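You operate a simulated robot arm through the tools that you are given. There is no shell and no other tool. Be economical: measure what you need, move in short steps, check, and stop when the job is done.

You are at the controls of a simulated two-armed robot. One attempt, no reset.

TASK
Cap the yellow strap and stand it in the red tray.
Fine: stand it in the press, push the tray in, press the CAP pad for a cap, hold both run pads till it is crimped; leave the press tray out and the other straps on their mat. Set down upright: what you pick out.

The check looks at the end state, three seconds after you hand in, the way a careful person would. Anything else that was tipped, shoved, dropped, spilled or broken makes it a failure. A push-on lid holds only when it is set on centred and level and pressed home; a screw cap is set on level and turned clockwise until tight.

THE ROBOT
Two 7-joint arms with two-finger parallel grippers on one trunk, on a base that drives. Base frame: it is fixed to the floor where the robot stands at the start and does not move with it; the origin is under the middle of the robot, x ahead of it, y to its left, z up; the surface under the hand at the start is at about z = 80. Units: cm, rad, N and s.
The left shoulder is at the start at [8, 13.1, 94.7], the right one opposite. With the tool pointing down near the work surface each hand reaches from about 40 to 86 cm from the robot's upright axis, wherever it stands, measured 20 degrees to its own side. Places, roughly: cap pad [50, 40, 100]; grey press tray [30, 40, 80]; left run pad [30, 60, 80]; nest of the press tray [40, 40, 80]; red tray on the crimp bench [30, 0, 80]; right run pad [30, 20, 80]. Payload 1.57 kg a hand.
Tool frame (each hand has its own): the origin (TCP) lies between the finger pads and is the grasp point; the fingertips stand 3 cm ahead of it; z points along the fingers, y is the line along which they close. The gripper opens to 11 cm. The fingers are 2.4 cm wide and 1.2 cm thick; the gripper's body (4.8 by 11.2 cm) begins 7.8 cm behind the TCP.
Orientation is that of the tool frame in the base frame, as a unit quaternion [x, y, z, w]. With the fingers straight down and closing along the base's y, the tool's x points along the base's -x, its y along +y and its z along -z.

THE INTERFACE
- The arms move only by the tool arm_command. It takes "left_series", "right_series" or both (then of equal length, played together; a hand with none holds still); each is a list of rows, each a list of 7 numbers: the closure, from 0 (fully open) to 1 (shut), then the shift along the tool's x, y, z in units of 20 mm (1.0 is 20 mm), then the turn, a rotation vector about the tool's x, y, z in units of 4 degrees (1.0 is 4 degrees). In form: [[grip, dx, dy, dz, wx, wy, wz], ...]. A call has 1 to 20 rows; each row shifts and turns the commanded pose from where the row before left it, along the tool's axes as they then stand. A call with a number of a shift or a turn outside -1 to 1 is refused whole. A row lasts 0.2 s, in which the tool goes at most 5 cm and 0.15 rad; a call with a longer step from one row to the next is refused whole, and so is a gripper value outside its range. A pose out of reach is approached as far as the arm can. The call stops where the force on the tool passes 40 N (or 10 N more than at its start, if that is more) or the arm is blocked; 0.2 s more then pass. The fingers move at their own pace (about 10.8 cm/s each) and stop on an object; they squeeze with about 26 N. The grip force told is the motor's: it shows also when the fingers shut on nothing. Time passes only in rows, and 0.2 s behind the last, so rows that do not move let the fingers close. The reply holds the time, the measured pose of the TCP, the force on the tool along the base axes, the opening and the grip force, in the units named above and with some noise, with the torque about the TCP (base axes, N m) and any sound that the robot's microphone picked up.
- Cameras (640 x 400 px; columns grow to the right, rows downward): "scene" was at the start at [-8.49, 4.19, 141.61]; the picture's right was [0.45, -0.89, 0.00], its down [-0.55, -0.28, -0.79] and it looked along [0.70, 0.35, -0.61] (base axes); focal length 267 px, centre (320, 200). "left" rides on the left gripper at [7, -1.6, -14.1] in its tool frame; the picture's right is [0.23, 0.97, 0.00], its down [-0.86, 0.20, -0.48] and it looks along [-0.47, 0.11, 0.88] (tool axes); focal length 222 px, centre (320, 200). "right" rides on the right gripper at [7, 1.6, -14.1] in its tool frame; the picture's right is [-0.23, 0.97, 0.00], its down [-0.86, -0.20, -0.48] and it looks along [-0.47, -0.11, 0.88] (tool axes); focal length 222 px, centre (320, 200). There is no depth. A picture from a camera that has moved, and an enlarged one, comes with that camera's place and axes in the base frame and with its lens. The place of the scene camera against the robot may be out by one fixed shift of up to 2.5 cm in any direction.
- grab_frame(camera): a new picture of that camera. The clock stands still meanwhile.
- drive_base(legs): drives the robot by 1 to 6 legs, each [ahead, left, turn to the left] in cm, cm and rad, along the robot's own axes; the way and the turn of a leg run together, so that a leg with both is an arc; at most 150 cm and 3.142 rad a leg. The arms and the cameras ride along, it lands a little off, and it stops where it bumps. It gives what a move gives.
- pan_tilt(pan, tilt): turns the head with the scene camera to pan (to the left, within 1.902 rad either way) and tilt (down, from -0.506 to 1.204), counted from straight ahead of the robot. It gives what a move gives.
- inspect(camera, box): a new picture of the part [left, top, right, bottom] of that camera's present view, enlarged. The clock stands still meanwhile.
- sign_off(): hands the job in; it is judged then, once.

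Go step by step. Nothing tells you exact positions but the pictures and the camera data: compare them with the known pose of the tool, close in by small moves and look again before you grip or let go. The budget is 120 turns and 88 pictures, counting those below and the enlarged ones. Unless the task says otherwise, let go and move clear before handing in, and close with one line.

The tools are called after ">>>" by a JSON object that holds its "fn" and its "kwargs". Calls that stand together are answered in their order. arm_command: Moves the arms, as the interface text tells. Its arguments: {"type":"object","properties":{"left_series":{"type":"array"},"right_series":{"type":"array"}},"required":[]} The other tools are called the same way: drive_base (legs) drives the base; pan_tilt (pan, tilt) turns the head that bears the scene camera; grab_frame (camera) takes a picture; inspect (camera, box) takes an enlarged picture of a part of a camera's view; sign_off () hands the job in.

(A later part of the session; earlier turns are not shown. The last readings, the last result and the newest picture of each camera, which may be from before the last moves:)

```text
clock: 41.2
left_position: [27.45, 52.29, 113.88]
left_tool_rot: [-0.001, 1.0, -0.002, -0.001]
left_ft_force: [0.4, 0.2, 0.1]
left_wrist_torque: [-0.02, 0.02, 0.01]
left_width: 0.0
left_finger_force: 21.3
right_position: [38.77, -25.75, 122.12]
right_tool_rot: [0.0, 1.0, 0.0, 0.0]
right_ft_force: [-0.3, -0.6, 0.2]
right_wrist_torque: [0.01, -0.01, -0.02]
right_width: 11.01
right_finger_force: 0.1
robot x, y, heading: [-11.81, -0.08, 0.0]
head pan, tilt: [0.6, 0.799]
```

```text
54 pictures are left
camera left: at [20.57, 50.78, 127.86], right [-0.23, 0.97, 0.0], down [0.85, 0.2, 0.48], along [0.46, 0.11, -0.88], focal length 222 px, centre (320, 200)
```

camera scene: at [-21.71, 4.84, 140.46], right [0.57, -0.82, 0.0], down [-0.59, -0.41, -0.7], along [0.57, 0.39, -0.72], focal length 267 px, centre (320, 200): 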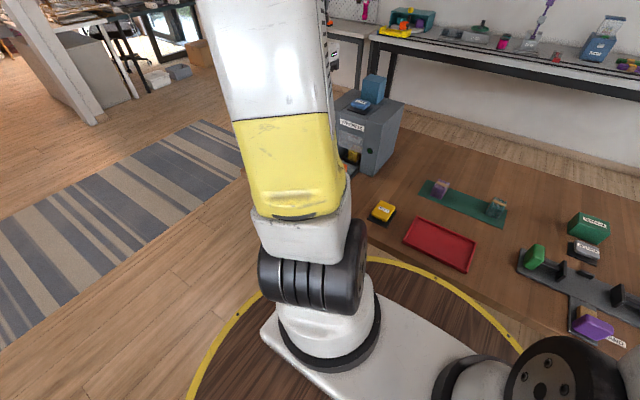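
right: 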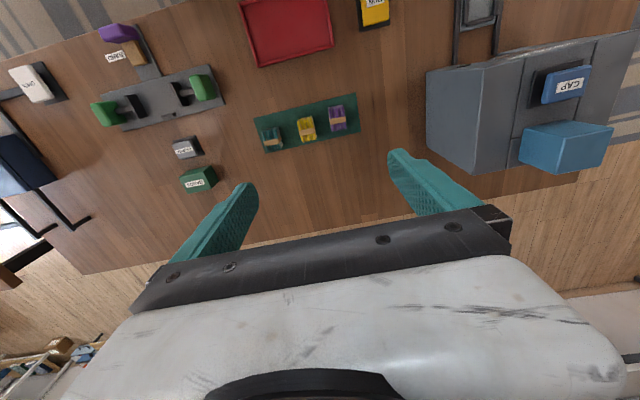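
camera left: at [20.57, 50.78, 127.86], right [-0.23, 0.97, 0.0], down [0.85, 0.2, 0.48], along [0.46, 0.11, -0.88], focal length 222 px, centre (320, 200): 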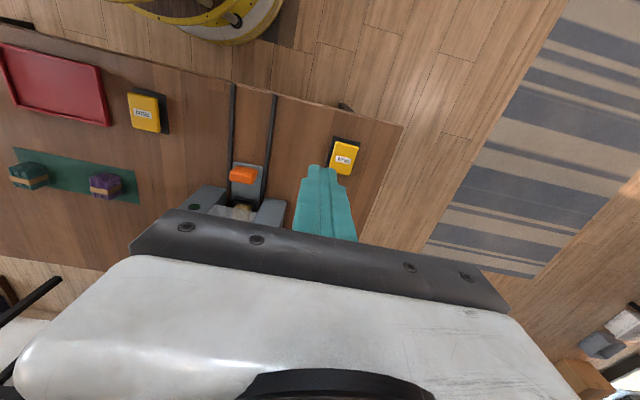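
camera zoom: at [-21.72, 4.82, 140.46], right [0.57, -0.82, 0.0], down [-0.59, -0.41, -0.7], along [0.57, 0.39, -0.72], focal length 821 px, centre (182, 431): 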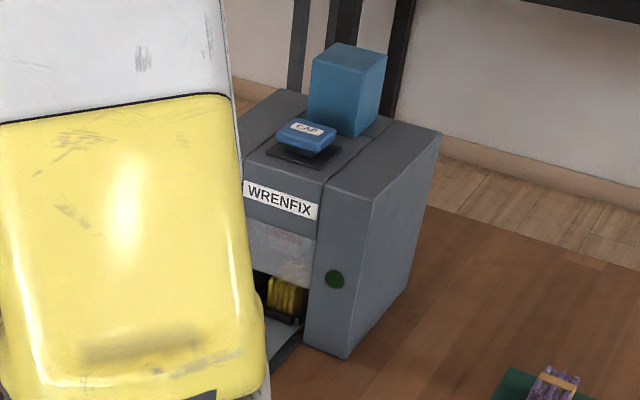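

The yellow strap is seen inside the press. CAP pad triangulates to about [52.7, 38.85, 102]; move the left closed fingers above it.

>>> {"fn": "arm_command", "kwargs": {"left_series": [[1, -0.96, -0.52, 0, 0, 0, 0], [1, -0.96, -0.52, 0, 0, 0, 0], [1, -0.96, -0.52, 0, 0, 0, 0], [1, -0.96, -0.52, 0, 0, 0, 0], [1, -0.96, -0.52, 0, 0, 0, 0], [1, -0.96, -0.52, 0, 0, 0, 0], [1, -0.96, -0.52, 0, 0, 0, 0], [1, -0.96, -0.52, 0, 0, 0, 0], [1, -0.96, -0.52, 0, 0, 0, 0], [1, -0.96, -0.52, 0, 0, 0, 0], [1, -0.96, -0.52, 0, 0, 0, 0], [1, -0.96, -0.52, 0, 0, 0, 0], [1, -0.96, -0.52, 0, 0, 0, 0], [1, 0, 0, 0, 0, 0, 0]]}}

>>> {"fn": "inspect", "kwargs": {"camera": "left", "box": [200, 80, 440, 240]}}

>>> {"fn": "inspect", "kwargs": {"camera": "scene", "box": [310, 60, 420, 190]}}

```text
clock: 44.2
left_position: [52.51, 39.07, 113.76]
left_tool_rot: [-0.002, 1.0, -0.002, -0.001]
left_ft_force: [0.2, 0.3, 0.4]
left_wrist_torque: [-0.01, 0.0, 0.01]
left_width: 0.0
left_finger_force: 21.1
right_position: [38.85, -25.67, 122.11]
right_tool_rot: [0.0, 1.0, 0.0, 0.0]
right_ft_force: [-0.3, -0.4, 0.7]
right_wrist_torque: [-0.01, 0.02, -0.01]
right_width: 11.01
right_finger_force: 0.1
robot x, y, heading: [-12.45, -0.23, 0.005]
head pan, tilt: [0.6, 0.799]
```

```text
2.50 times, centred on (320, 160) of left
camera zoom: at [45.5, 37.44, 127.92], right [-0.23, 0.97, 0.0], down [0.85, 0.2, 0.48], along [0.46, 0.11, -0.88], focal length 555 px, centre (320, 300)
```

zoom: 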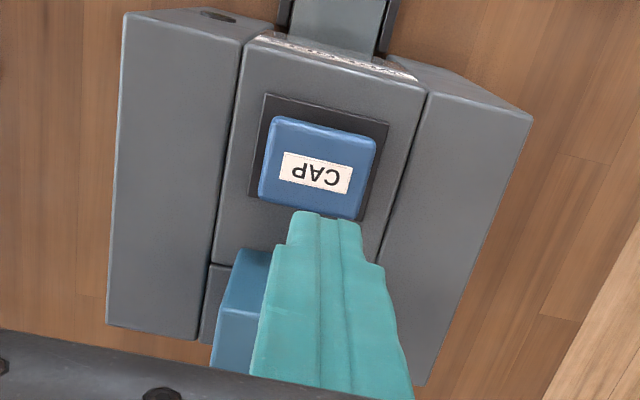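

```text
3.08 times, centred on (365, 125) of scene
camera zoom: at [-21.71, 4.84, 140.46], right [0.57, -0.82, 0.0], down [-0.59, -0.41, -0.7], along [0.57, 0.39, -0.72], focal length 821 px, centre (182, 431)
```

zoom: 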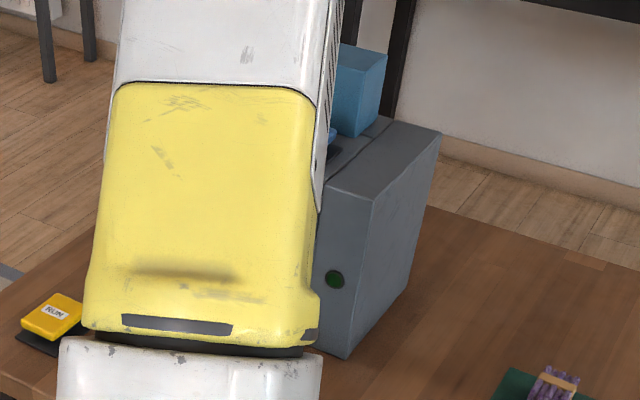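

The pad centre is at ≈[52.3, 38.95]; I'm over it. Descend and press gently.

>>> {"fn": "arm_command", "kwargs": {"left_series": [[1, 0.12, -0.05, 0.8, 0, 0, 0], [1, 0, 0, 0.8, 0, 0, 0], [1, 0, 0, 0.8, 0, 0, 0], [1, 0, 0, 0.8, 0, 0, 0], [1, 0, 0, 0.5, 0, 0, 0], [1, 0, 0, 0.2, 0, 0, 0], [1, 0, 0, 0.2, 0, 0, 0], [1, 0, 0, 0.15, 0, 0, 0], [1, 0, 0, 0.15, 0, 0, 0], [1, 0, 0, 0.15, 0, 0, 0], [1, 0, 0, 0.15, 0, 0, 0], [1, 0, 0, 0.15, 0, 0, 0]]}}

```text
clock: 46.8
left_position: [52.16, 38.66, 104.56]
left_tool_rot: [-0.002, 1.0, -0.001, 0.003]
left_ft_force: [-8.9, 0.4, 37.6]
left_wrist_torque: [0.0, 0.49, -0.05]
left_width: 0.0
left_finger_force: 21.7
right_position: [38.63, -25.71, 122.26]
right_tool_rot: [-0.001, 1.0, -0.001, 0.001]
right_ft_force: [-0.3, -0.7, 0.5]
right_wrist_torque: [-0.01, 0.0, -0.02]
right_width: 11.0
right_finger_force: 0.1
robot x, y, heading: [-11.99, 0.1, 0.003]
head pan, tilt: [0.6, 0.799]
```

Pressed with ~38 N. I'll lift off and check the light and the pad.

>>> {"fn": "arm_command", "kwargs": {"left_series": [[1, 0, 0, 0, 0, 0, 0], [1, 0, 0, -0.5, 0, 0, 0], [1, 0, 0, -1, 0, 0, 0], [1, 0, 0, -1, 0, 0, 0], [1, 0, 0, -1, 0, 0, 0], [1, 0, 0, -1, 0, 0, 0]]}}

>>> {"fn": "inspect", "kwargs": {"camera": "left", "box": [200, 80, 440, 240]}}

>>> {"fn": "inspect", "kwargs": {"camera": "scene", "box": [310, 60, 420, 190]}}

```text
clock: 48.2
left_position: [52.25, 38.74, 113.36]
left_tool_rot: [-0.002, 1.0, -0.003, -0.001]
left_ft_force: [-0.1, 0.4, 0.6]
left_wrist_torque: [-0.01, -0.01, 0.0]
left_width: 0.0
left_finger_force: 20.5
right_position: [38.72, -25.76, 122.29]
right_tool_rot: [0.0, 1.0, 0.0, 0.0]
right_ft_force: [-0.1, 0.6, -0.2]
right_wrist_torque: [-0.04, -0.01, 0.01]
right_width: 11.01
right_finger_force: 0.1
robot x, y, heading: [-12.55, -0.13, 0.001]
head pan, tilt: [0.6, 0.799]
```

```text
2.50 times, centred on (320, 160) of left
camera zoom: at [45.38, 37.27, 127.37], right [-0.23, 0.97, 0.0], down [0.86, 0.2, 0.48], along [0.46, 0.11, -0.88], focal length 555 px, centre (320, 300)
```

zoom: 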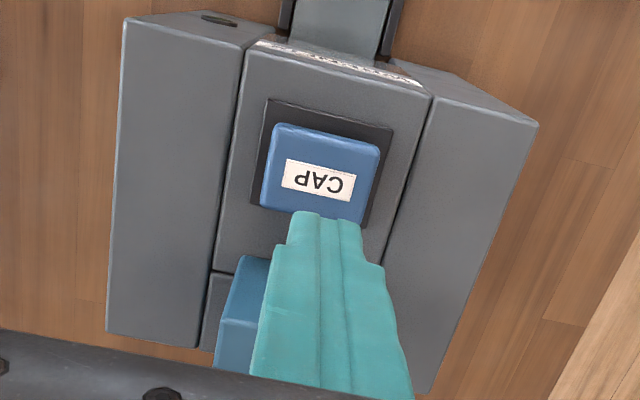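

```text
3.08 times, centred on (365, 125) of scene
camera zoom: at [-21.7, 4.84, 140.46], right [0.57, -0.82, 0.0], down [-0.59, -0.41, -0.7], along [0.57, 0.39, -0.72], focal length 821 px, centre (182, 431)
```

zoom: 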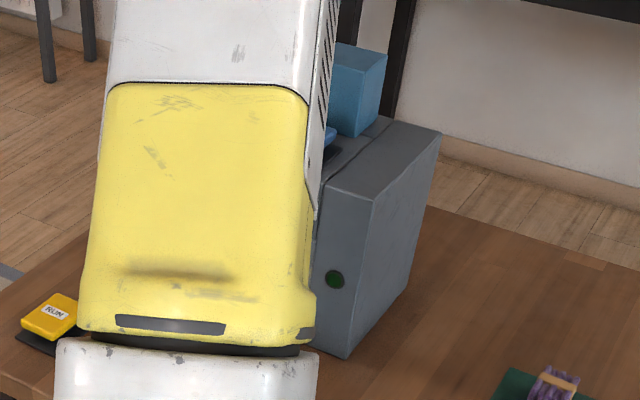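

No visible sign on the outside. I'll bring both hands toward the run pads and look into the press opening.

>>> {"fn": "arm_command", "kwargs": {"left_series": [[1, 0.45, 0.5, 0, 0, 0, 0], [1, 0.45, 0.5, 0, 0, 0, 0], [1, 0.45, 0.5, 0, 0, 0, 0], [1, 0.45, 0.5, 0, 0, 0, 0], [1, 0.45, 0.5, 0, 0, 0, 0], [1, 0.45, 0.5, 0, 0, 0, 0], [1, 0.45, 0.5, 0, 0, 0, 0], [1, 0.45, 0.5, 0, 0, 0, 0], [1, 0.45, 0.5, 0, 0, 0, 0], [1, 0.45, 0.5, 0, 0, 0, 0], [1, 0.45, 0.5, 0, 0, 0, 0], [1, 0.45, 0.5, 0, 0, 0, 0], [1, 0.45, 0.5, 0, 0, 0, 0], [1, 0.45, 0.5, 0, 0, 0, 0], [1, 0.45, 0.5, 0, 0, 0, 0], [1, 0.45, 0.5, 0, 0, 0, 0], [1, 0.45, 0.5, 0, 0, 0, 0], [1, 0.45, 0.5, 0, 0, 0, 0], [1, 0.45, 0.5, 0, 0, 0, 0], [1, 0.45, 0.5, 0, 0, 0, 0]], "right_series": [[1, 0, 1, 0, 0, 0, 0], [1, 0, 1, 0, 0, 0, 0], [1, 0, 1, 0, 0, 0, 0], [1, 0, 1, 0, 0, 0, 0], [1, 0, 1, 0, 0, 0, 0], [1, 0, 1, 0.4, 0, 0, 0], [1, 0, 1, 0.4, 0, 0, 0], [1, 0, 1, 0.4, 0, 0, 0], [1, 0, 1, 0.4, 0, 0, 0], [1, 0, 1, 0.4, 0, 0, 0], [1, 0.25, 1, 0.4, 0, 0, 0], [1, 0.25, 1, 0.4, 0, 0, 0], [1, 0.25, 1, 0.4, 0, 0, 0], [1, 0.25, 1, 0.4, 0, 0, 0], [1, 0.25, 1, 0.4, 0, 0, 0], [1, 0.25, 1, 0.4, 0, 0, 0], [1, 0.25, 1, 0.4, 0, 0, 0], [1, 0.25, 1, 0.4, 0, 0, 0], [1, 0.25, 1, 0.4, 0, 0, 0], [1, 0.25, 1, 0.4, 0, 0, 0]]}}

>>> {"fn": "grab_frame", "kwargs": {"camera": "scene"}}

>>> {"fn": "grab_frame", "kwargs": {"camera": "right"}}

>>> {"fn": "grab_frame", "kwargs": {"camera": "left"}}

```text
clock: 52.4
left_position: [34.33, 58.71, 113.04]
left_tool_rot: [-0.001, 1.0, -0.002, -0.001]
left_ft_force: [0.2, -0.1, 0.5]
left_wrist_torque: [0.01, -0.01, 0.02]
left_width: 0.02
left_finger_force: 21.0
right_position: [33.75, 14.33, 110.0]
right_tool_rot: [0.0, 1.0, 0.0, -0.001]
right_ft_force: [0.3, 0.2, 0.9]
right_wrist_torque: [0.01, 0.04, 0.0]
right_width: 0.02
right_finger_force: 21.7
robot x, y, heading: [-12.06, -0.02, 0.005]
head pan, tilt: [0.6, 0.799]
```

```text
49 pictures are left
camera scene: at [-21.7, 4.82, 140.46], right [0.57, -0.82, 0.0], down [-0.59, -0.41, -0.7], along [0.57, 0.39, -0.72], focal length 267 px, centre (320, 200)
```

scene: 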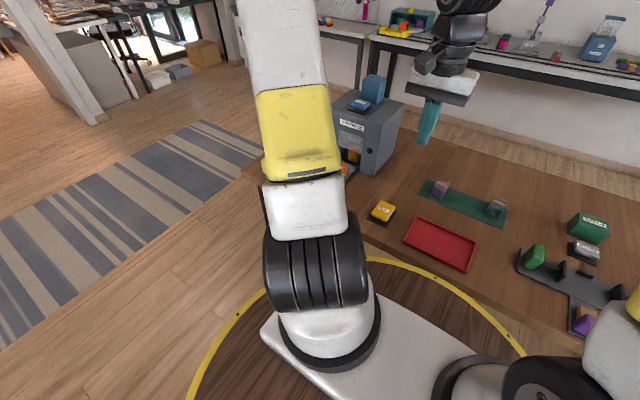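

```text
48 pictures are left
camera right: at [26.84, 16.0, 124.22], right [0.23, 0.97, 0.0], down [0.86, -0.2, 0.48], along [0.47, -0.11, -0.88], focal length 222 px, centre (320, 200)
```

right: 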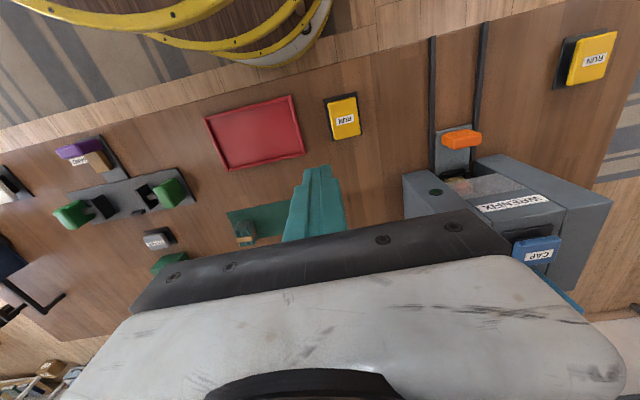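

```text
47 pictures are left
camera left: at [27.4, 57.14, 127.15], right [-0.23, 0.97, 0.0], down [0.86, 0.2, 0.48], along [0.46, 0.11, -0.88], focal length 222 px, centre (320, 200)
```

left: 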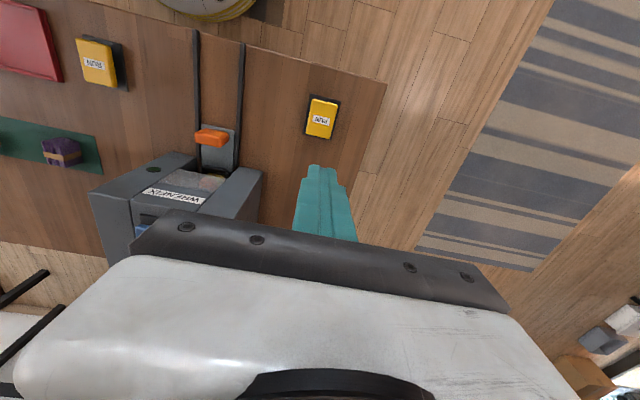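

A window and the opening show the strap; zoom in to see whether a cap is on it.

>>> {"fn": "inspect", "kwargs": {"camera": "scene", "box": [330, 110, 390, 190]}}

>>> {"fn": "inspect", "kwargs": {"camera": "right", "box": [400, 110, 540, 220]}}

```text
5.00 times, centred on (360, 150) of scene
camera zoom: at [-21.7, 4.82, 140.46], right [0.57, -0.82, 0.0], down [-0.59, -0.41, -0.7], along [0.57, 0.39, -0.72], focal length 1334 px, centre (120, 450)
```

zoom: 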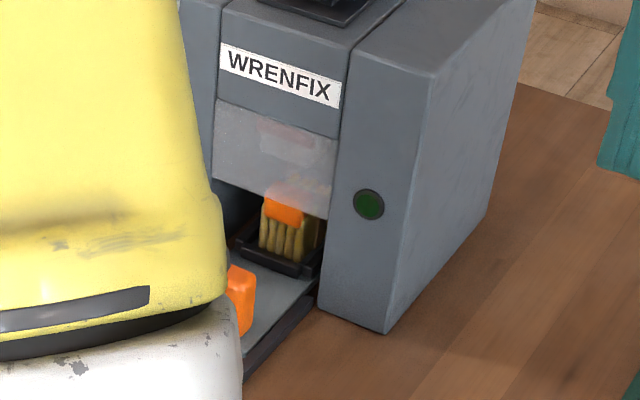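

```text
3.64 times, centred on (470, 165) of right
camera zoom: at [26.84, 16.0, 124.22], right [0.23, 0.97, 0.0], down [0.86, -0.2, 0.48], along [0.47, -0.11, -0.88], focal length 808 px, centre (-226, 327)
```

zoom: 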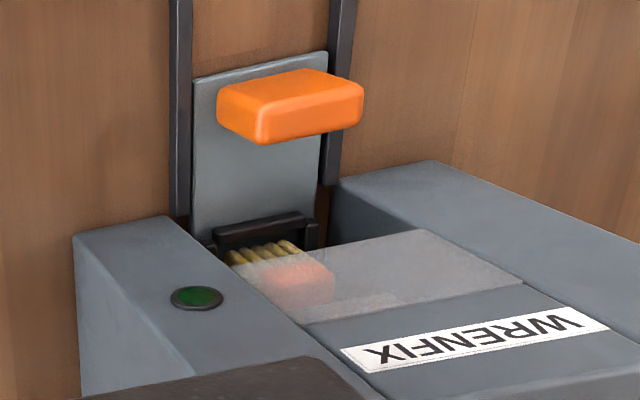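

The orange cap sits on the strap. Now bring both closed hands down to just above the run pads ([33.6, 58.9] and [34, 18.9]).

>>> {"fn": "arm_command", "kwargs": {"left_series": [[1, 0.35, 0.1, 0.9, 0, 0, 0], [1, 0, 0, 0.9, 0, 0, 0], [1, 0, 0, 0.9, 0, 0, 0], [1, 0, 0, 0.9, 0, 0, 0], [1, 0, 0, 0.9, 0, 0, 0], [1, 0, 0, 0.9, 0, 0, 0], [1, 0, 0, 0.9, 0, 0, 0], [1, 0, 0, 0.9, 0, 0, 0], [1, 0, 0, 0.9, 0, 0, 0], [1, 0, 0, 0.9, 0, 0, 0], [1, 0, 0, 0.9, 0, 0, 0], [1, 0, 0, 0.9, 0, 0, 0], [1, 0, 0, 0.9, 0, 0, 0], [1, 0, 0, 0.9, 0, 0, 0], [1, 0, 0, 0, 0, 0, 0]], "right_series": [[1, -0.1, 0.8, 0.8, 0, 0, 0], [1, 0, 0.8, 0.8, 0, 0, 0], [1, 0, 0.7, 0.8, 0, 0, 0], [1, 0, 0, 0.8, 0, 0, 0], [1, 0, 0, 0.8, 0, 0, 0], [1, 0, 0, 0.8, 0, 0, 0], [1, 0, 0, 0.8, 0, 0, 0], [1, 0, 0, 0.8, 0, 0, 0], [1, 0, 0, 0.8, 0, 0, 0], [1, 0, 0, 0.8, 0, 0, 0], [1, 0, 0, 0.8, 0, 0, 0], [1, 0, 0, 0.8, 0, 0, 0], [1, 0, 0, 0.8, 0, 0, 0], [1, 0, 0, 0.7, 0, 0, 0], [1, 0, 0, 0, 0, 0, 0]]}}

>>> {"fn": "grab_frame", "kwargs": {"camera": "left"}}

>>> {"fn": "grab_frame", "kwargs": {"camera": "right"}}

```text
clock: 55.6
left_position: [33.43, 58.94, 87.75]
left_tool_rot: [-0.002, 1.0, -0.002, -0.001]
left_ft_force: [-0.2, -0.6, -0.3]
left_wrist_torque: [0.01, 0.03, 0.01]
left_width: 0.02
left_finger_force: 21.3
right_position: [33.98, 18.68, 87.93]
right_tool_rot: [-0.001, 1.0, 0.0, 0.0]
right_ft_force: [-0.4, 1.3, -0.5]
right_wrist_torque: [-0.02, -0.03, -0.01]
right_width: 0.0
right_finger_force: 21.5
robot x, y, heading: [-12.09, -0.2, 0.002]
head pan, tilt: [0.6, 0.799]
```

```text
44 pictures are left
camera left: at [26.52, 57.38, 101.84], right [-0.23, 0.97, 0.0], down [0.85, 0.2, 0.48], along [0.46, 0.11, -0.88], focal length 222 px, centre (320, 200)
```

left: 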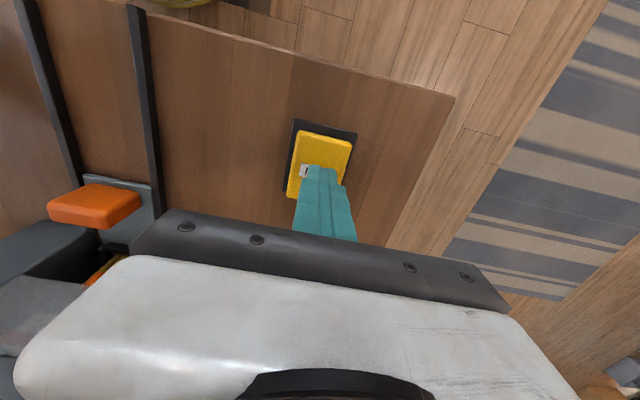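

```text
43 pictures are left
camera right: at [27.0, 20.43, 102.13], right [0.23, 0.97, 0.0], down [0.86, -0.2, 0.48], along [0.47, -0.11, -0.88], focal length 222 px, centre (320, 200)
```

right: 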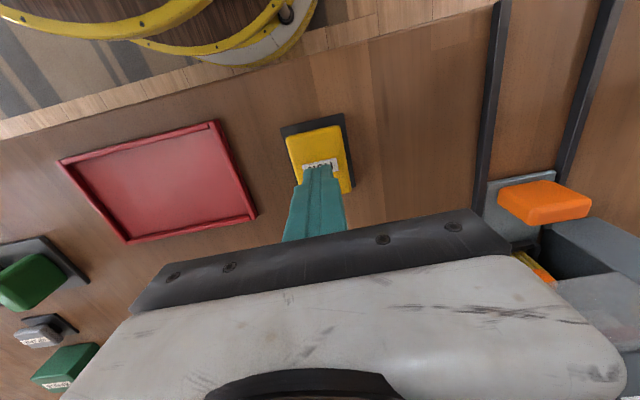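

Both fingertips are over their pads. Lower both slowly in parallel to contact.

>>> {"fn": "arm_command", "kwargs": {"left_series": [[1, 0, 0, 0.2, 0, 0, 0], [1, 0, 0, 0.2, 0, 0, 0], [1, 0, 0, 0.2, 0, 0, 0], [1, 0, 0, 0.1, 0, 0, 0], [1, 0, 0, 0.1, 0, 0, 0], [1, 0, 0, 0.1, 0, 0, 0], [1, 0, 0, 0, 0, 0, 0]], "right_series": [[1, 0, 0, 0.2, 0, 0, 0], [1, 0, 0, 0.2, 0, 0, 0], [1, 0, 0, 0.2, 0, 0, 0], [1, 0, 0, 0.1, 0, 0, 0], [1, 0, 0, 0.1, 0, 0, 0], [1, 0, 0, 0.1, 0, 0, 0], [1, 0, 0, 0, 0, 0, 0]]}}

```text
clock: 57.2
left_position: [33.48, 58.99, 86.09]
left_tool_rot: [-0.001, 1.0, -0.002, -0.001]
left_ft_force: [0.0, 0.3, 0.3]
left_wrist_torque: [0.01, 0.0, -0.02]
left_width: 0.0
left_finger_force: 21.2
right_position: [33.88, 19.01, 86.18]
right_tool_rot: [0.0, 1.0, 0.0, 0.001]
right_ft_force: [0.4, -0.3, 0.0]
right_wrist_torque: [-0.02, 0.0, 0.02]
right_width: 0.02
right_finger_force: 21.1
robot x, y, heading: [-12.34, 0.31, -0.002]
head pan, tilt: [0.6, 0.799]
```

No contact yet; continue in finer steps.

>>> {"fn": "arm_command", "kwargs": {"left_series": [[1, 0, 0, 0.1, 0, 0, 0], [1, 0, 0, 0.1, 0, 0, 0], [1, 0, 0, 0.1, 0, 0, 0], [1, 0, 0, 0.08, 0, 0, 0], [1, 0, 0, 0.08, 0, 0, 0], [1, 0, 0, 0, 0, 0, 0]], "right_series": [[1, 0, 0, 0.1, 0, 0, 0], [1, 0, 0, 0.1, 0, 0, 0], [1, 0, 0, 0.1, 0, 0, 0], [1, 0, 0, 0.08, 0, 0, 0], [1, 0, 0, 0.08, 0, 0, 0], [1, 0, 0, 0, 0, 0, 0]]}}

```text
clock: 58.6
left_position: [33.41, 58.9, 85.25]
left_tool_rot: [-0.002, 1.0, -0.002, -0.001]
left_ft_force: [-1.2, -1.1, 1.3]
left_wrist_torque: [-0.02, 0.03, -0.01]
left_width: 0.01
left_finger_force: 21.4
right_position: [34.03, 18.85, 85.29]
right_tool_rot: [-0.001, 1.0, 0.0, 0.001]
right_ft_force: [-1.4, 2.2, 3.1]
right_wrist_torque: [0.06, 0.06, -0.02]
right_width: 0.01
right_finger_force: 21.5
robot x, y, heading: [-12.28, -0.01, 0.006]
head pan, tilt: [0.6, 0.799]
```

Contact has begun (1–3 N). Press on a bit further, together.

>>> {"fn": "arm_command", "kwargs": {"left_series": [[1, 0, 0, 0.08, 0, 0, 0], [1, 0, 0, 0.06, 0, 0, 0], [1, 0, 0, 0.06, 0, 0, 0], [1, 0, 0, 0, 0, 0, 0], [1, 0, 0, 0, 0, 0, 0]], "right_series": [[1, 0, 0, 0.06, 0, 0, 0], [1, 0, 0, 0.06, 0, 0, 0], [1, 0, 0, 0.06, 0, 0, 0], [1, 0, 0, 0, 0, 0, 0], [1, 0, 0, 0, 0, 0, 0]]}}

```text
clock: 59.8
left_position: [33.47, 58.95, 84.97]
left_tool_rot: [-0.002, 1.0, -0.002, -0.001]
left_ft_force: [-3.9, 1.1, 5.0]
left_wrist_torque: [0.03, 0.01, -0.01]
left_width: 0.0
left_finger_force: 21.0
right_position: [33.84, 18.85, 84.87]
right_tool_rot: [0.0, 1.0, 0.0, 0.0]
right_ft_force: [3.3, 0.3, 3.3]
right_wrist_torque: [-0.01, -0.03, -0.04]
right_width: 0.03
right_finger_force: 21.2
robot x, y, heading: [-12.19, 0.3, 0.002]
head pan, tilt: [0.6, 0.799]
```

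>>> {"fn": "arm_command", "kwargs": {"left_series": [[1, 0, 0, 0.08, 0, 0, 0], [1, 0, 0, 0.08, 0, 0, 0], [1, 0, 0, 0, 0, 0, 0], [1, 0, 0, 0, 0, 0, 0], [1, 0, 0, 0, 0, 0, 0], [1, 0, 0, 0, 0, 0, 0], [1, 0, 0, 0, 0, 0, 0]], "right_series": [[1, 0, 0, 0.08, 0, 0, 0], [1, 0, 0, 0.08, 0, 0, 0], [1, 0, 0, 0, 0, 0, 0], [1, 0, 0, 0, 0, 0, 0], [1, 0, 0, 0, 0, 0, 0], [1, 0, 0, 0, 0, 0, 0], [1, 0, 0, 0, 0, 0, 0]]}}

>>> {"fn": "inspect", "kwargs": {"camera": "right", "box": [480, 150, 640, 290]}}

```text
clock: 61.4
left_position: [33.45, 58.97, 84.74]
left_tool_rot: [-0.002, 1.0, -0.001, 0.0]
left_ft_force: [2.1, 4.1, 14.1]
left_wrist_torque: [0.14, -0.06, -0.01]
left_width: 0.0
left_finger_force: 21.0
right_position: [34.01, 18.87, 84.57]
right_tool_rot: [-0.001, 1.0, -0.001, 0.001]
right_ft_force: [-0.1, -3.0, 15.4]
right_wrist_torque: [-0.09, 0.03, -0.02]
right_width: 0.0
right_finger_force: 21.2
robot x, y, heading: [-12.27, 0.09, -0.001]
head pan, tilt: [0.6, 0.799]
```

```text
2.86 times, centred on (560, 220) of right
camera zoom: at [27.0, 20.53, 98.81], right [0.23, 0.97, 0.0], down [0.86, -0.2, 0.48], along [0.47, -0.11, -0.88], focal length 635 px, centre (-366, 143)
```

zoom: 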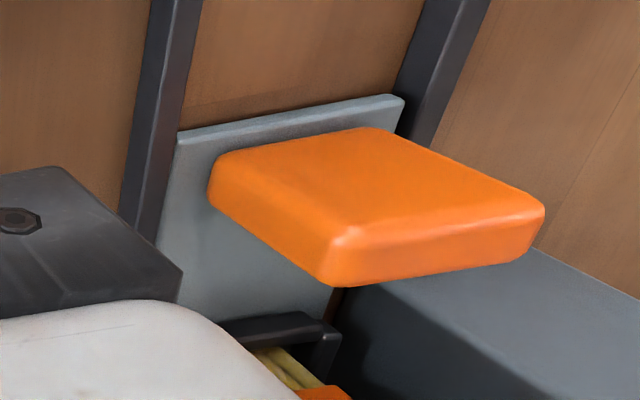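

About 15 N on each. Press slightly more, hold for a while, and look at the light and opening.

>>> {"fn": "arm_command", "kwargs": {"left_series": [[1, 0, 0, 0.05, 0, 0, 0], [1, 0, 0, 0, 0, 0, 0], [1, 0, 0, 0, 0, 0, 0], [1, 0, 0, 0, 0, 0, 0], [1, 0, 0, 0, 0, 0, 0], [1, 0, 0, 0, 0, 0, 0], [1, 0, 0, 0, 0, 0, 0]], "right_series": [[1, 0, 0, 0.05, 0, 0, 0], [1, 0, 0, 0, 0, 0, 0], [1, 0, 0, 0, 0, 0, 0], [1, 0, 0, 0, 0, 0, 0], [1, 0, 0, 0, 0, 0, 0], [1, 0, 0, 0, 0, 0, 0], [1, 0, 0, 0, 0, 0, 0]]}}

>>> {"fn": "inspect", "kwargs": {"camera": "scene", "box": [300, 70, 420, 200]}}

```text
clock: 63.0
left_position: [33.41, 58.82, 84.66]
left_tool_rot: [-0.002, 1.0, -0.002, 0.001]
left_ft_force: [3.6, 9.9, 29.3]
left_wrist_torque: [0.25, -0.07, 0.0]
left_width: 0.01
left_finger_force: 21.4
right_position: [33.87, 18.94, 84.59]
right_tool_rot: [-0.002, 1.0, 0.0, 0.001]
right_ft_force: [2.4, -1.1, 31.1]
right_wrist_torque: [-0.05, -0.04, 0.08]
right_width: 0.0
right_finger_force: 21.8
robot x, y, heading: [-12.36, -0.03, 0.002]
head pan, tilt: [0.6, 0.799]
```

```text
3.08 times, centred on (360, 135) of scene
camera zoom: at [-21.81, 4.78, 140.45], right [0.57, -0.82, 0.0], down [-0.59, -0.41, -0.7], along [0.58, 0.4, -0.72], focal length 821 px, centre (197, 400)
```

zoom: 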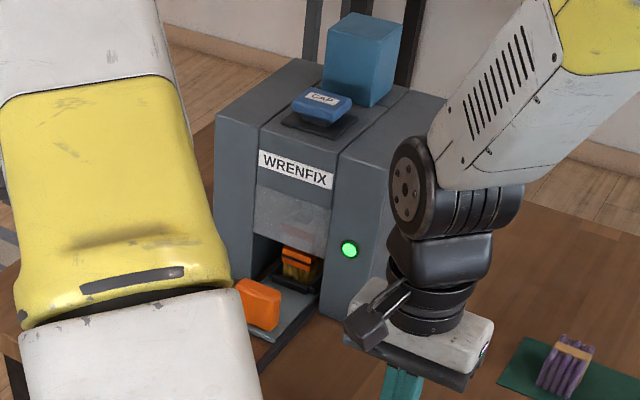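

The light turned green. Keep holding a few more seconds to be sure, then look again.

>>> {"fn": "arm_command", "kwargs": {"left_series": [[1, 0, 0, 0, 0, 0, 0], [1, 0, 0, 0, 0, 0, 0], [1, 0, 0, 0, 0, 0, 0], [1, 0, 0, 0, 0, 0, 0], [1, 0, 0, 0, 0, 0, 0], [1, 0, 0, 0, 0, 0, 0], [1, 0, 0, 0, 0, 0, 0], [1, 0, 0, 0, 0, 0, 0], [1, 0, 0, 0, 0, 0, 0], [1, 0, 0, 0, 0, 0, 0], [1, 0, 0, 0, 0, 0, 0], [1, 0, 0, 0, 0, 0, 0]], "right_series": [[1, 0, 0, 0, 0, 0, 0], [1, 0, 0, 0, 0, 0, 0], [1, 0, 0, 0, 0, 0, 0], [1, 0, 0, 0, 0, 0, 0], [1, 0, 0, 0, 0, 0, 0], [1, 0, 0, 0, 0, 0, 0], [1, 0, 0, 0, 0, 0, 0], [1, 0, 0, 0, 0, 0, 0], [1, 0, 0, 0, 0, 0, 0], [1, 0, 0, 0, 0, 0, 0], [1, 0, 0, 0, 0, 0, 0], [1, 0, 0, 0, 0, 0, 0]]}}

>>> {"fn": "inspect", "kwargs": {"camera": "scene", "box": [335, 110, 395, 180]}}

```text
clock: 65.6
left_position: [33.38, 58.9, 84.72]
left_tool_rot: [-0.002, 1.0, 0.0, 0.001]
left_ft_force: [3.0, 9.2, 30.3]
left_wrist_torque: [0.29, -0.08, 0.0]
left_width: 0.02
left_finger_force: 21.2
right_position: [33.94, 18.91, 84.52]
right_tool_rot: [0.0, 1.0, 0.001, 0.001]
right_ft_force: [8.1, 2.0, 33.0]
right_wrist_torque: [0.08, -0.16, 0.01]
right_width: 0.01
right_finger_force: 21.5
robot x, y, heading: [-11.92, 0.01, 0.003]
head pan, tilt: [0.6, 0.799]
```

```text
5.71 times, centred on (365, 145) of scene
camera zoom: at [-21.81, 4.78, 140.45], right [0.57, -0.82, 0.0], down [-0.59, -0.41, -0.7], along [0.58, 0.4, -0.72], focal length 1524 px, centre (63, 514)
```

zoom: 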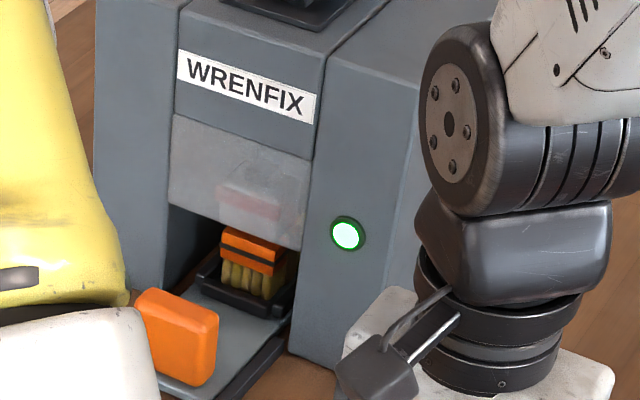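

The cap now has its crimp band – crimped. Raise both hands; the right one withdraws to its side, the left goes toward the tray handle.

>>> {"fn": "arm_command", "kwargs": {"left_series": [[1, 0, 0, -0.3, 0, 0, 0], [1, 0, 0, -1, 0, 0, 0], [1, 0, 0, -1, 0, 0, 0], [1, 0, 0, -1, 0, 0, 0], [1, 0, 0, -1, 0, 0, 0], [1, 0, 0, -1, 0, 0, 0], [0.6, 0, -1, -1, 0, 0, 0], [0.4, 0, -1, -1, 0, 0, 0], [0.3, 0, -1, -1, 0, 0, 0], [0.3, 0, -1, 0, 0, 0, 0], [0.3, 0, -1, 0, 0, 0, 0], [0.3, 0, -1, 0, 0, 0, 0], [0.3, 0, -1, 0, 0, 0, 0], [0.3, 0, -1, 0, 0, 0, 0], [0.3, 0, -1, 0, 0, 0, 0], [0.3, 0, -1, 0, 0, 0, 0]], "right_series": [[1, 0, 0, -0.3, 0, 0, 0], [1, 0, 0, -1, 0, 0, 0], [1, 0, 0, -1, 0, 0, 0], [1, 0, 0, -1, 0, 0, 0], [1, 0, -1, -1, 0, 0, 0], [1, 0, -1, -1, 0, 0, 0], [1, 0, -1, -1, 0, 0, 0], [1, 0, -1, -1, 0, 0, 0], [1, 0, -1, -1, 0, 0, 0], [1, 0, -1, -1, 0, 0, 0], [1, 0, -1, -1, 0, 0, 0], [1, 0, -1, -1, 0, 0, 0], [1, 0, -1, -1, 0, 0, 0], [1, 0, -1, -1, 0, 0, 0], [1, 0, -1, -1, 0, 0, 0], [1, 0, -1, -1, 0, 0, 0]]}}

>>> {"fn": "grab_frame", "kwargs": {"camera": "left"}}

```text
clock: 69.0
left_position: [33.62, 38.81, 101.15]
left_tool_rot: [-0.002, 1.0, -0.002, -0.001]
left_ft_force: [0.0, 0.3, -0.8]
left_wrist_torque: [-0.03, 0.0, 0.03]
left_width: 7.7
left_finger_force: 0.1
right_position: [33.89, -5.18, 115.08]
right_tool_rot: [-0.001, 1.0, -0.001, -0.001]
right_ft_force: [-0.3, 0.3, 0.3]
right_wrist_torque: [-0.02, 0.01, 0.0]
right_width: 0.0
right_finger_force: 21.3
robot x, y, heading: [-12.27, 0.0, 0.001]
head pan, tilt: [0.6, 0.799]
```

```text
39 pictures are left
camera left: at [26.65, 37.35, 115.22], right [-0.23, 0.97, 0.0], down [0.85, 0.2, 0.48], along [0.46, 0.11, -0.88], focal length 222 px, centre (320, 200)
```

left: 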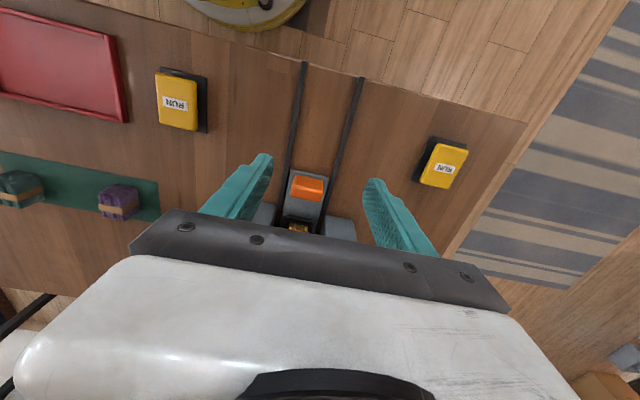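

>>> {"fn": "inspect", "kwargs": {"camera": "left", "box": [250, 150, 370, 240]}}

>>> {"fn": "inspect", "kwargs": {"camera": "right", "box": [400, 80, 640, 260]}}

```text
4.44 times, centred on (310, 195) of left
camera zoom: at [26.65, 37.35, 115.22], right [-0.23, 0.97, 0.0], down [0.85, 0.2, 0.48], along [0.46, 0.11, -0.88], focal length 987 px, centre (364, 222)
```

zoom: 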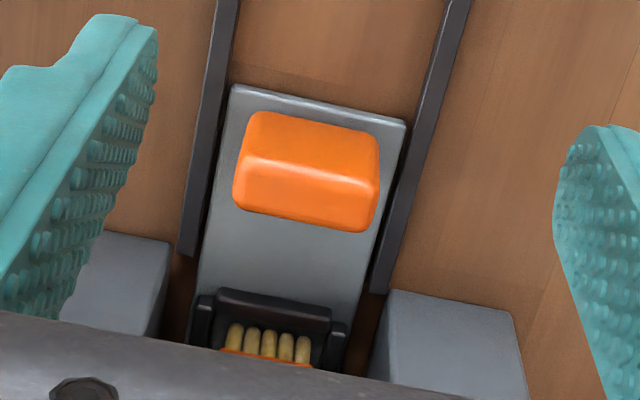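

```text
2.22 times, centred on (520, 170) of right
camera zoom: at [26.98, -3.47, 129.24], right [0.23, 0.97, 0.0], down [0.86, -0.2, 0.48], along [0.47, -0.11, -0.88], focal length 494 px, centre (-124, 267)
```

zoom: 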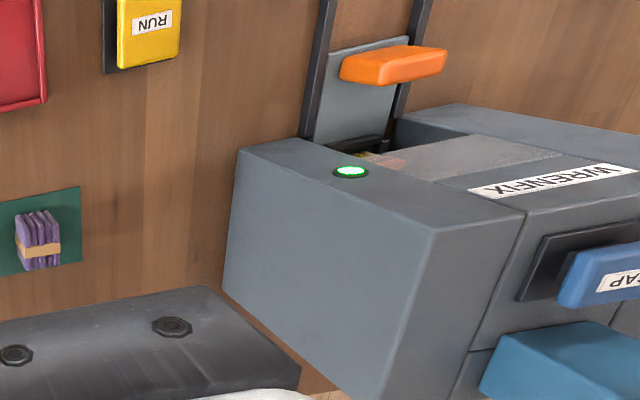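

Handle is a slab about x 41–43.5, y 36.8–41.2, top ≈84; press front is at x≈47.8, so there's room. I'll straddle it in y and grip it.

>>> {"fn": "arm_command", "kwargs": {"left_series": [[0.4, -0.9, 0.1, 0, 0, 0, 0], [0.45, -0.9, 0, 0, 0, 0, 0], [0.45, -0.9, 0, 0, 0, 0, 0], [0.45, -0.8, 0, 0, 0, 0, 0], [0.45, -0.8, 0, 0, 0, 0, 0], [0.45, 0, 0, 1, 0, 0, 0], [0.45, 0, 0, 1, 0, 0, 0], [0.45, 0, 0, 1, 0, 0, 0], [0.45, 0, 0, 1, 0, 0, 0], [0.45, 0, 0, 1, 0, 0, 0], [0.45, 0, 0, 1, 0, 0, 0], [0.45, 0, 0, 0.9, 0, 0, 0], [0.45, 0, 0, 0, 0, 0, 0]]}}

>>> {"fn": "inspect", "kwargs": {"camera": "left", "box": [200, 100, 440, 250]}}

>>> {"fn": "inspect", "kwargs": {"camera": "scene", "box": [310, 100, 420, 190]}}

```text
clock: 71.8
left_position: [42.19, 38.94, 87.22]
left_tool_rot: [-0.001, 1.0, -0.001, -0.001]
left_ft_force: [0.0, 0.5, 0.6]
left_wrist_torque: [0.02, 0.01, 0.02]
left_width: 6.05
left_finger_force: 0.1
right_position: [33.96, -5.11, 115.23]
right_tool_rot: [-0.001, 1.0, 0.0, 0.0]
right_ft_force: [-0.8, -0.2, -0.3]
right_wrist_torque: [0.01, 0.0, 0.02]
right_width: 0.0
right_finger_force: 21.6
robot x, y, heading: [-12.14, -0.03, -0.0]
head pan, tilt: [0.6, 0.799]
```

```text
2.67 times, centred on (320, 175) of left
camera zoom: at [35.24, 37.43, 101.29], right [-0.23, 0.97, 0.0], down [0.86, 0.2, 0.48], along [0.46, 0.11, -0.88], focal length 592 px, centre (320, 267)
```

zoom: 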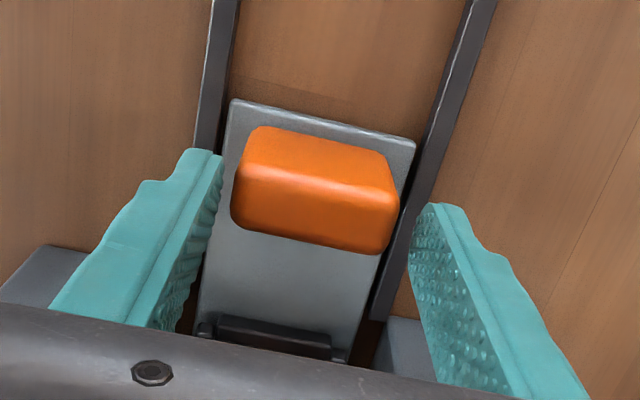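

```text
4.44 times, centred on (365, 145) of scene
camera zoom: at [-21.71, 4.84, 140.46], right [0.57, -0.82, 0.0], down [-0.59, -0.41, -0.7], along [0.57, 0.39, -0.72], focal length 1186 px, centre (120, 444)
```

zoom: 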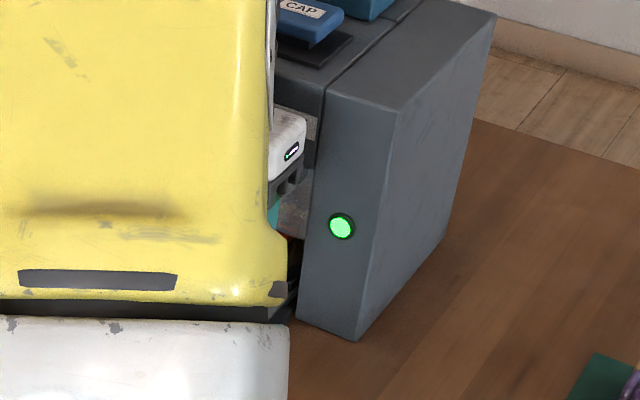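

Fingers straddle the handle with clearance. Go down 1.8 cm and close.

>>> {"fn": "arm_command", "kwargs": {"left_series": [[0.45, 0, 0, 0.4, 0, 0, 0], [0.45, 0, 0, 0.3, 0, 0, 0], [0.45, 0, 0, 0.2, 0, 0, 0], [0.65, 0, 0, 0, 0, 0, 0], [0.65, 0, 0, 0, 0, 0, 0], [0.65, 0, 0, 0, 0, 0, 0]]}}

```text
clock: 73.2
left_position: [42.18, 38.71, 85.41]
left_tool_rot: [0.0, 1.0, -0.003, -0.001]
left_ft_force: [-3.8, -21.0, 0.5]
left_wrist_torque: [0.26, 0.24, -0.15]
left_width: 4.98
left_finger_force: 45.0
right_position: [33.9, -5.15, 115.04]
right_tool_rot: [-0.001, 1.0, -0.001, 0.001]
right_ft_force: [-0.3, 0.5, -0.4]
right_wrist_torque: [0.02, -0.02, -0.01]
right_width: 0.03
right_finger_force: 21.2
robot x, y, heading: [-11.85, -0.3, 0.0]
head pan, tilt: [0.6, 0.799]
```

Gripped the handle, a side load shows it is ~2 mm to the right; shift to relieve and start pulling out slowly.

>>> {"fn": "arm_command", "kwargs": {"left_series": [[0.65, 0, -0.12, 0, 0, 0, 0], [0.65, 0, 0, 0, 0, 0, 0], [0.65, 0.1, 0, 0, 0, 0, 0], [0.65, 0.15, 0, 0, 0, 0, 0], [0.65, 0.2, 0, 0, 0, 0, 0], [0.65, 0.25, 0, 0, 0, 0, 0], [0.65, 0.3, 0, 0, 0, 0, 0], [0.65, 0.3, 0, 0, 0, 0, 0], [0.65, 0.3, 0, 0, 0, 0, 0], [0.65, 0.3, 0, 0, 0, 0, 0], [0.65, 0.3, 0, 0, 0, 0, 0], [0.65, 0.3, 0, 0, 0, 0, 0], [0.65, 0.3, 0, 0, 0, 0, 0], [0.65, 0.2, 0, 0, 0, 0, 0], [0.65, 0.1, 0, 0, 0, 0, 0]]}}

>>> {"fn": "grab_frame", "kwargs": {"camera": "left"}}

```text
clock: 76.4
left_position: [36.05, 38.71, 85.42]
left_tool_rot: [-0.002, 1.0, -0.003, -0.001]
left_ft_force: [0.1, -19.0, -9.0]
left_wrist_torque: [0.2, 1.24, -0.3]
left_width: 4.96
left_finger_force: 45.0
right_position: [33.87, -5.24, 115.05]
right_tool_rot: [-0.001, 1.0, 0.0, 0.0]
right_ft_force: [-0.5, -0.9, -0.3]
right_wrist_torque: [0.0, -0.01, 0.0]
right_width: 0.0
right_finger_force: 21.3
robot x, y, heading: [-12.16, 0.01, -0.002]
head pan, tilt: [0.6, 0.799]
```

```text
34 pictures are left
camera left: at [29.11, 37.23, 99.51], right [-0.23, 0.97, 0.0], down [0.86, 0.2, 0.48], along [0.46, 0.11, -0.88], focal length 222 px, centre (320, 200)
```

left: 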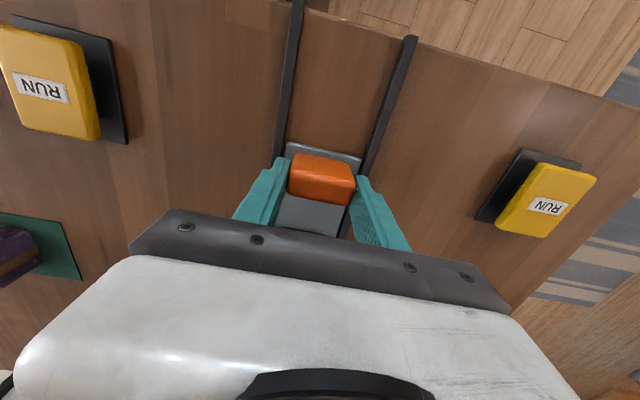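

The tray follows with the hand. Pull the remaining ~9 cm slowly.

>>> {"fn": "arm_command", "kwargs": {"left_series": [[0.65, 0.1, -0.1, 0, 0, 0, 0], [0.65, 0.2, -0.05, 0, 0, 0, 0], [0.65, 0.3, 0, 0, 0, 0, 0], [0.65, 0.3, 0, 0, 0, 0, 0], [0.65, 0.3, 0, 0, 0, 0, 0], [0.65, 0.3, 0, 0, 0, 0, 0], [0.65, 0.3, 0, 0, 0, 0, 0], [0.65, 0.3, 0, 0, 0, 0, 0], [0.65, 0.3, 0, 0, 0, 0, 0], [0.65, 0.3, 0, 0, 0, 0, 0], [0.65, 0.3, 0, 0, 0, 0, 0], [0.65, 0.3, 0, 0, 0, 0, 0], [0.65, 0.3, 0, 0, 0, 0, 0], [0.65, 0.25, 0, 0, 0, 0, 0], [0.65, 0.2, 0, 0, 0, 0, 0], [0.65, 0.15, 0, 0, 0, 0, 0], [0.65, 0.15, 0, 0, 0, 0, 0], [0.65, 0.15, 0, 0, 0, 0, 0], [0.65, 0.1, 0, 0, 0, 0, 0]]}}

>>> {"fn": "grab_frame", "kwargs": {"camera": "left"}}

```text
clock: 79.8
left_position: [27.65, 38.71, 85.43]
left_tool_rot: [-0.003, 1.0, 0.0, 0.0]
left_ft_force: [0.3, 4.5, -13.3]
left_wrist_torque: [0.9, -0.39, -0.25]
left_width: 4.99
left_finger_force: 44.8
right_position: [33.91, -5.14, 115.02]
right_tool_rot: [-0.001, 1.0, -0.001, 0.001]
right_ft_force: [0.9, 0.8, 0.0]
right_wrist_torque: [0.02, 0.0, 0.03]
right_width: 0.02
right_finger_force: 21.2
robot x, y, heading: [-12.17, -0.18, 0.003]
head pan, tilt: [0.6, 0.799]
stopped in row 16 (left hand): the force on the tool passed its limit at 40 N (the readings are from after the stop); the commanded pose is now the measured one
```

```text
33 pictures are left
camera left: at [20.72, 37.17, 99.51], right [-0.23, 0.97, 0.0], down [0.85, 0.2, 0.48], along [0.47, 0.11, -0.88], focal length 222 px, centre (320, 200)
```

left: 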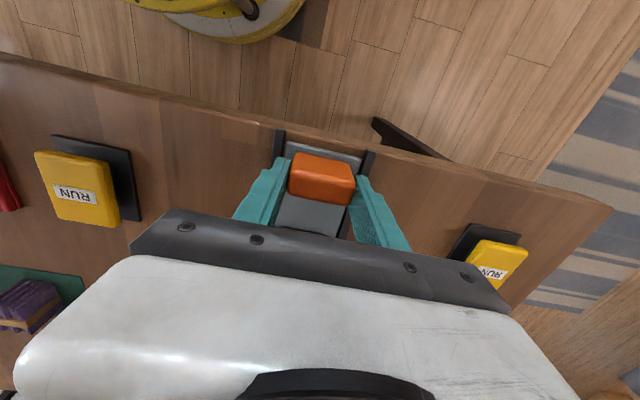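

The tray reached its outer stop. Open, rise, and look at the capped strap.

>>> {"fn": "arm_command", "kwargs": {"left_series": [[0.45, 0, 0, 0, 0, 0, 0], [0.4, 0, 0, 0, 0, 0, 0], [0.4, 0, 0, -0.5, 0, 0, 0], [0.4, 0, 0, -1, 0, 0, 0], [0.4, 0, 0, -1, 0, 0, 0], [0.4, 0, 0, -1, 0, 0, 0], [0.4, 0, 0, -1, 0, 0, 0], [0.4, 0, 0, -1, 0, 0, 0], [0.4, 0, 0, -1, 0, 0, 0], [0.4, -1, 0, 0, 0, 0, 0], [0.4, -1, 0, 0, 0, 0, 0], [0.4, -1, 0, 0, 0, 0, 0], [0.4, -1, 0, 0, 0, 0, 0], [0.4, 0, 0, 0, 0, 0, 0]]}}

>>> {"fn": "inspect", "kwargs": {"camera": "left", "box": [220, 100, 420, 240]}}

>>> {"fn": "inspect", "kwargs": {"camera": "right", "box": [400, 20, 600, 160]}}

```text
clock: 82.8
left_position: [35.84, 38.71, 98.55]
left_tool_rot: [-0.002, 1.0, -0.001, 0.0]
left_ft_force: [0.3, 0.2, 0.6]
left_wrist_torque: [-0.01, 0.04, -0.02]
left_width: 6.58
left_finger_force: 0.1
right_position: [34.0, -5.05, 115.06]
right_tool_rot: [-0.001, 1.0, 0.001, 0.0]
right_ft_force: [0.3, -0.5, -0.6]
right_wrist_torque: [0.01, 0.01, 0.01]
right_width: 0.0
right_finger_force: 21.6
robot x, y, heading: [-12.04, 0.09, 0.006]
head pan, tilt: [0.6, 0.799]
```

```text
2.86 times, centred on (320, 170) of left
camera zoom: at [28.84, 37.15, 112.54], right [-0.23, 0.97, 0.0], down [0.85, 0.2, 0.48], along [0.47, 0.11, -0.88], focal length 635 px, centre (320, 286)
```

zoom: 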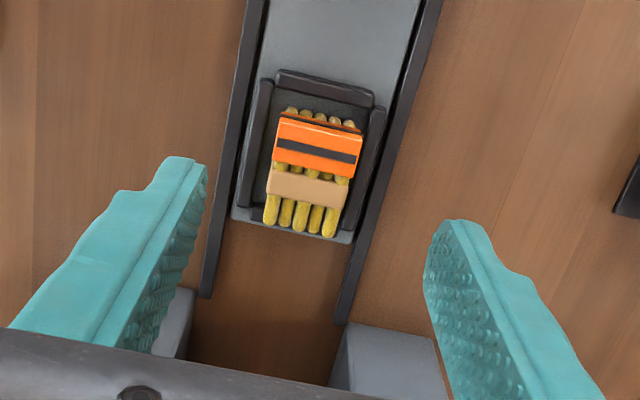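

```text
2.86 times, centred on (500, 90) of right
camera zoom: at [26.97, -3.46, 129.22], right [0.23, 0.97, 0.0], down [0.86, -0.2, 0.48], along [0.47, -0.11, -0.88], focal length 635 px, centre (-194, 514)
```

zoom: 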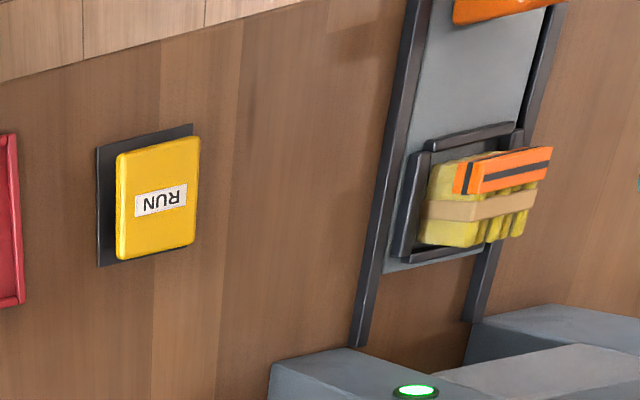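

The tray is out and the cap is crimped near the front end of the strap, level. Band is at about [38.8, 39.0]; I'll grip it there, behind the cap. Move over and down partway.

>>> {"fn": "arm_command", "kwargs": {"left_series": [[0.5, -0.84, 0.14, 0, 0, 0, 0], [0.5, -0.84, 0, 0, 0, 0, 0], [0.5, 0, 0, 1, 0, 0, 0], [0.5, 0, 0, 1, 0, 0, 0], [0.5, 0, 0, 1, 0, 0, 0], [0.5, 0, 0, 1, 0, 0, 0], [0.5, 0, 0, 0.6, 0, 0, 0], [0.5, 0, 0, 0, 0, 0, 0]]}}

>>> {"fn": "inspect", "kwargs": {"camera": "left", "box": [220, 80, 420, 220]}}

```text
clock: 84.6
left_position: [38.88, 39.07, 89.17]
left_tool_rot: [-0.003, 1.0, 0.0, -0.001]
left_ft_force: [0.0, 0.4, -1.0]
left_wrist_torque: [-0.02, 0.01, -0.02]
left_width: 5.51
left_finger_force: 0.2
right_position: [33.92, -5.08, 115.0]
right_tool_rot: [-0.001, 1.0, -0.001, 0.0]
right_ft_force: [-0.1, -0.1, 0.6]
right_wrist_torque: [0.03, 0.02, 0.03]
right_width: 0.01
right_finger_force: 21.3
robot x, y, heading: [-12.04, 0.11, 0.0]
head pan, tilt: [0.6, 0.799]
```

```text
2.86 times, centred on (320, 150) of left
camera zoom: at [31.98, 37.52, 103.29], right [-0.23, 0.97, 0.0], down [0.85, 0.2, 0.48], along [0.47, 0.11, -0.88], focal length 635 px, centre (320, 343)
```

zoom: 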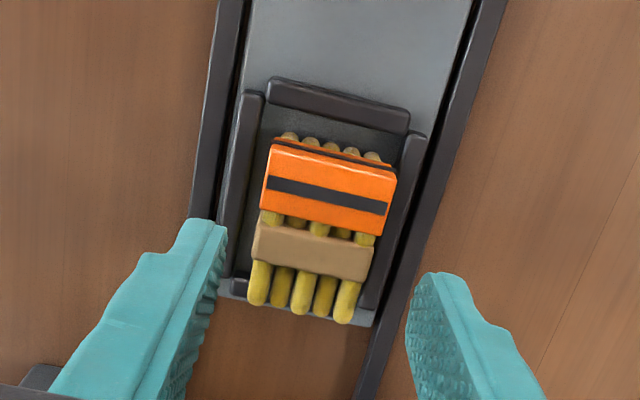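

Aligned. Descend to z≈85.5 and close.

>>> {"fn": "arm_command", "kwargs": {"left_series": [[0.5, -0.15, -0.06, 0.6, 0, 0, 0], [0.5, 0, 0, 0.6, 0, 0, 0], [0.5, 0, 0, 0.4, 0, 0, 0], [0.5, 0, 0, 0.18, 0, 0, 0], [0.5, 0, 0, 0, 0, 0, 0], [0.75, 0, 0, 0, 0, 0, 0], [0.75, 0, 0, 0, 0, 0, 0], [0.75, 0, 0, 0, 0, 0, 0]]}}

>>> {"fn": "inspect", "kwargs": {"camera": "left", "box": [220, 80, 420, 220]}}

```text
clock: 86.4
left_position: [39.36, 38.86, 85.61]
left_tool_rot: [-0.002, 1.0, -0.001, 0.0]
left_ft_force: [0.6, -0.5, -0.3]
left_wrist_torque: [0.0, 0.01, 0.01]
left_width: 3.5
left_finger_force: 26.4
right_position: [33.82, -5.09, 115.02]
right_tool_rot: [-0.001, 1.0, -0.001, 0.0]
right_ft_force: [0.8, -0.1, 0.0]
right_wrist_torque: [0.0, 0.01, 0.03]
right_width: 0.03
right_finger_force: 20.7
robot x, y, heading: [-11.89, -0.29, 0.004]
head pan, tilt: [0.6, 0.799]
```

```text
2.86 times, centred on (320, 150) of left
camera zoom: at [32.35, 37.29, 99.82], right [-0.23, 0.97, 0.0], down [0.85, 0.2, 0.48], along [0.47, 0.11, -0.88], focal length 635 px, centre (320, 343)
```

zoom: 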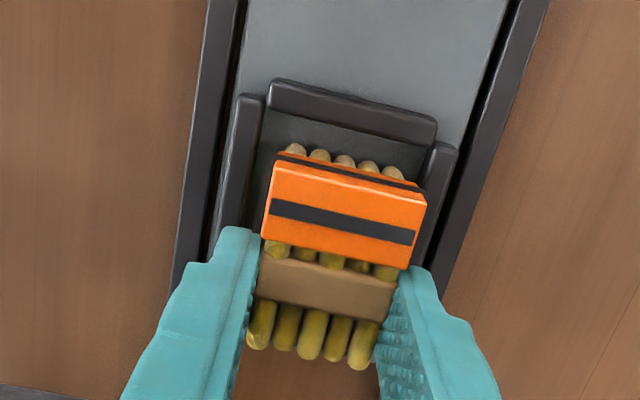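

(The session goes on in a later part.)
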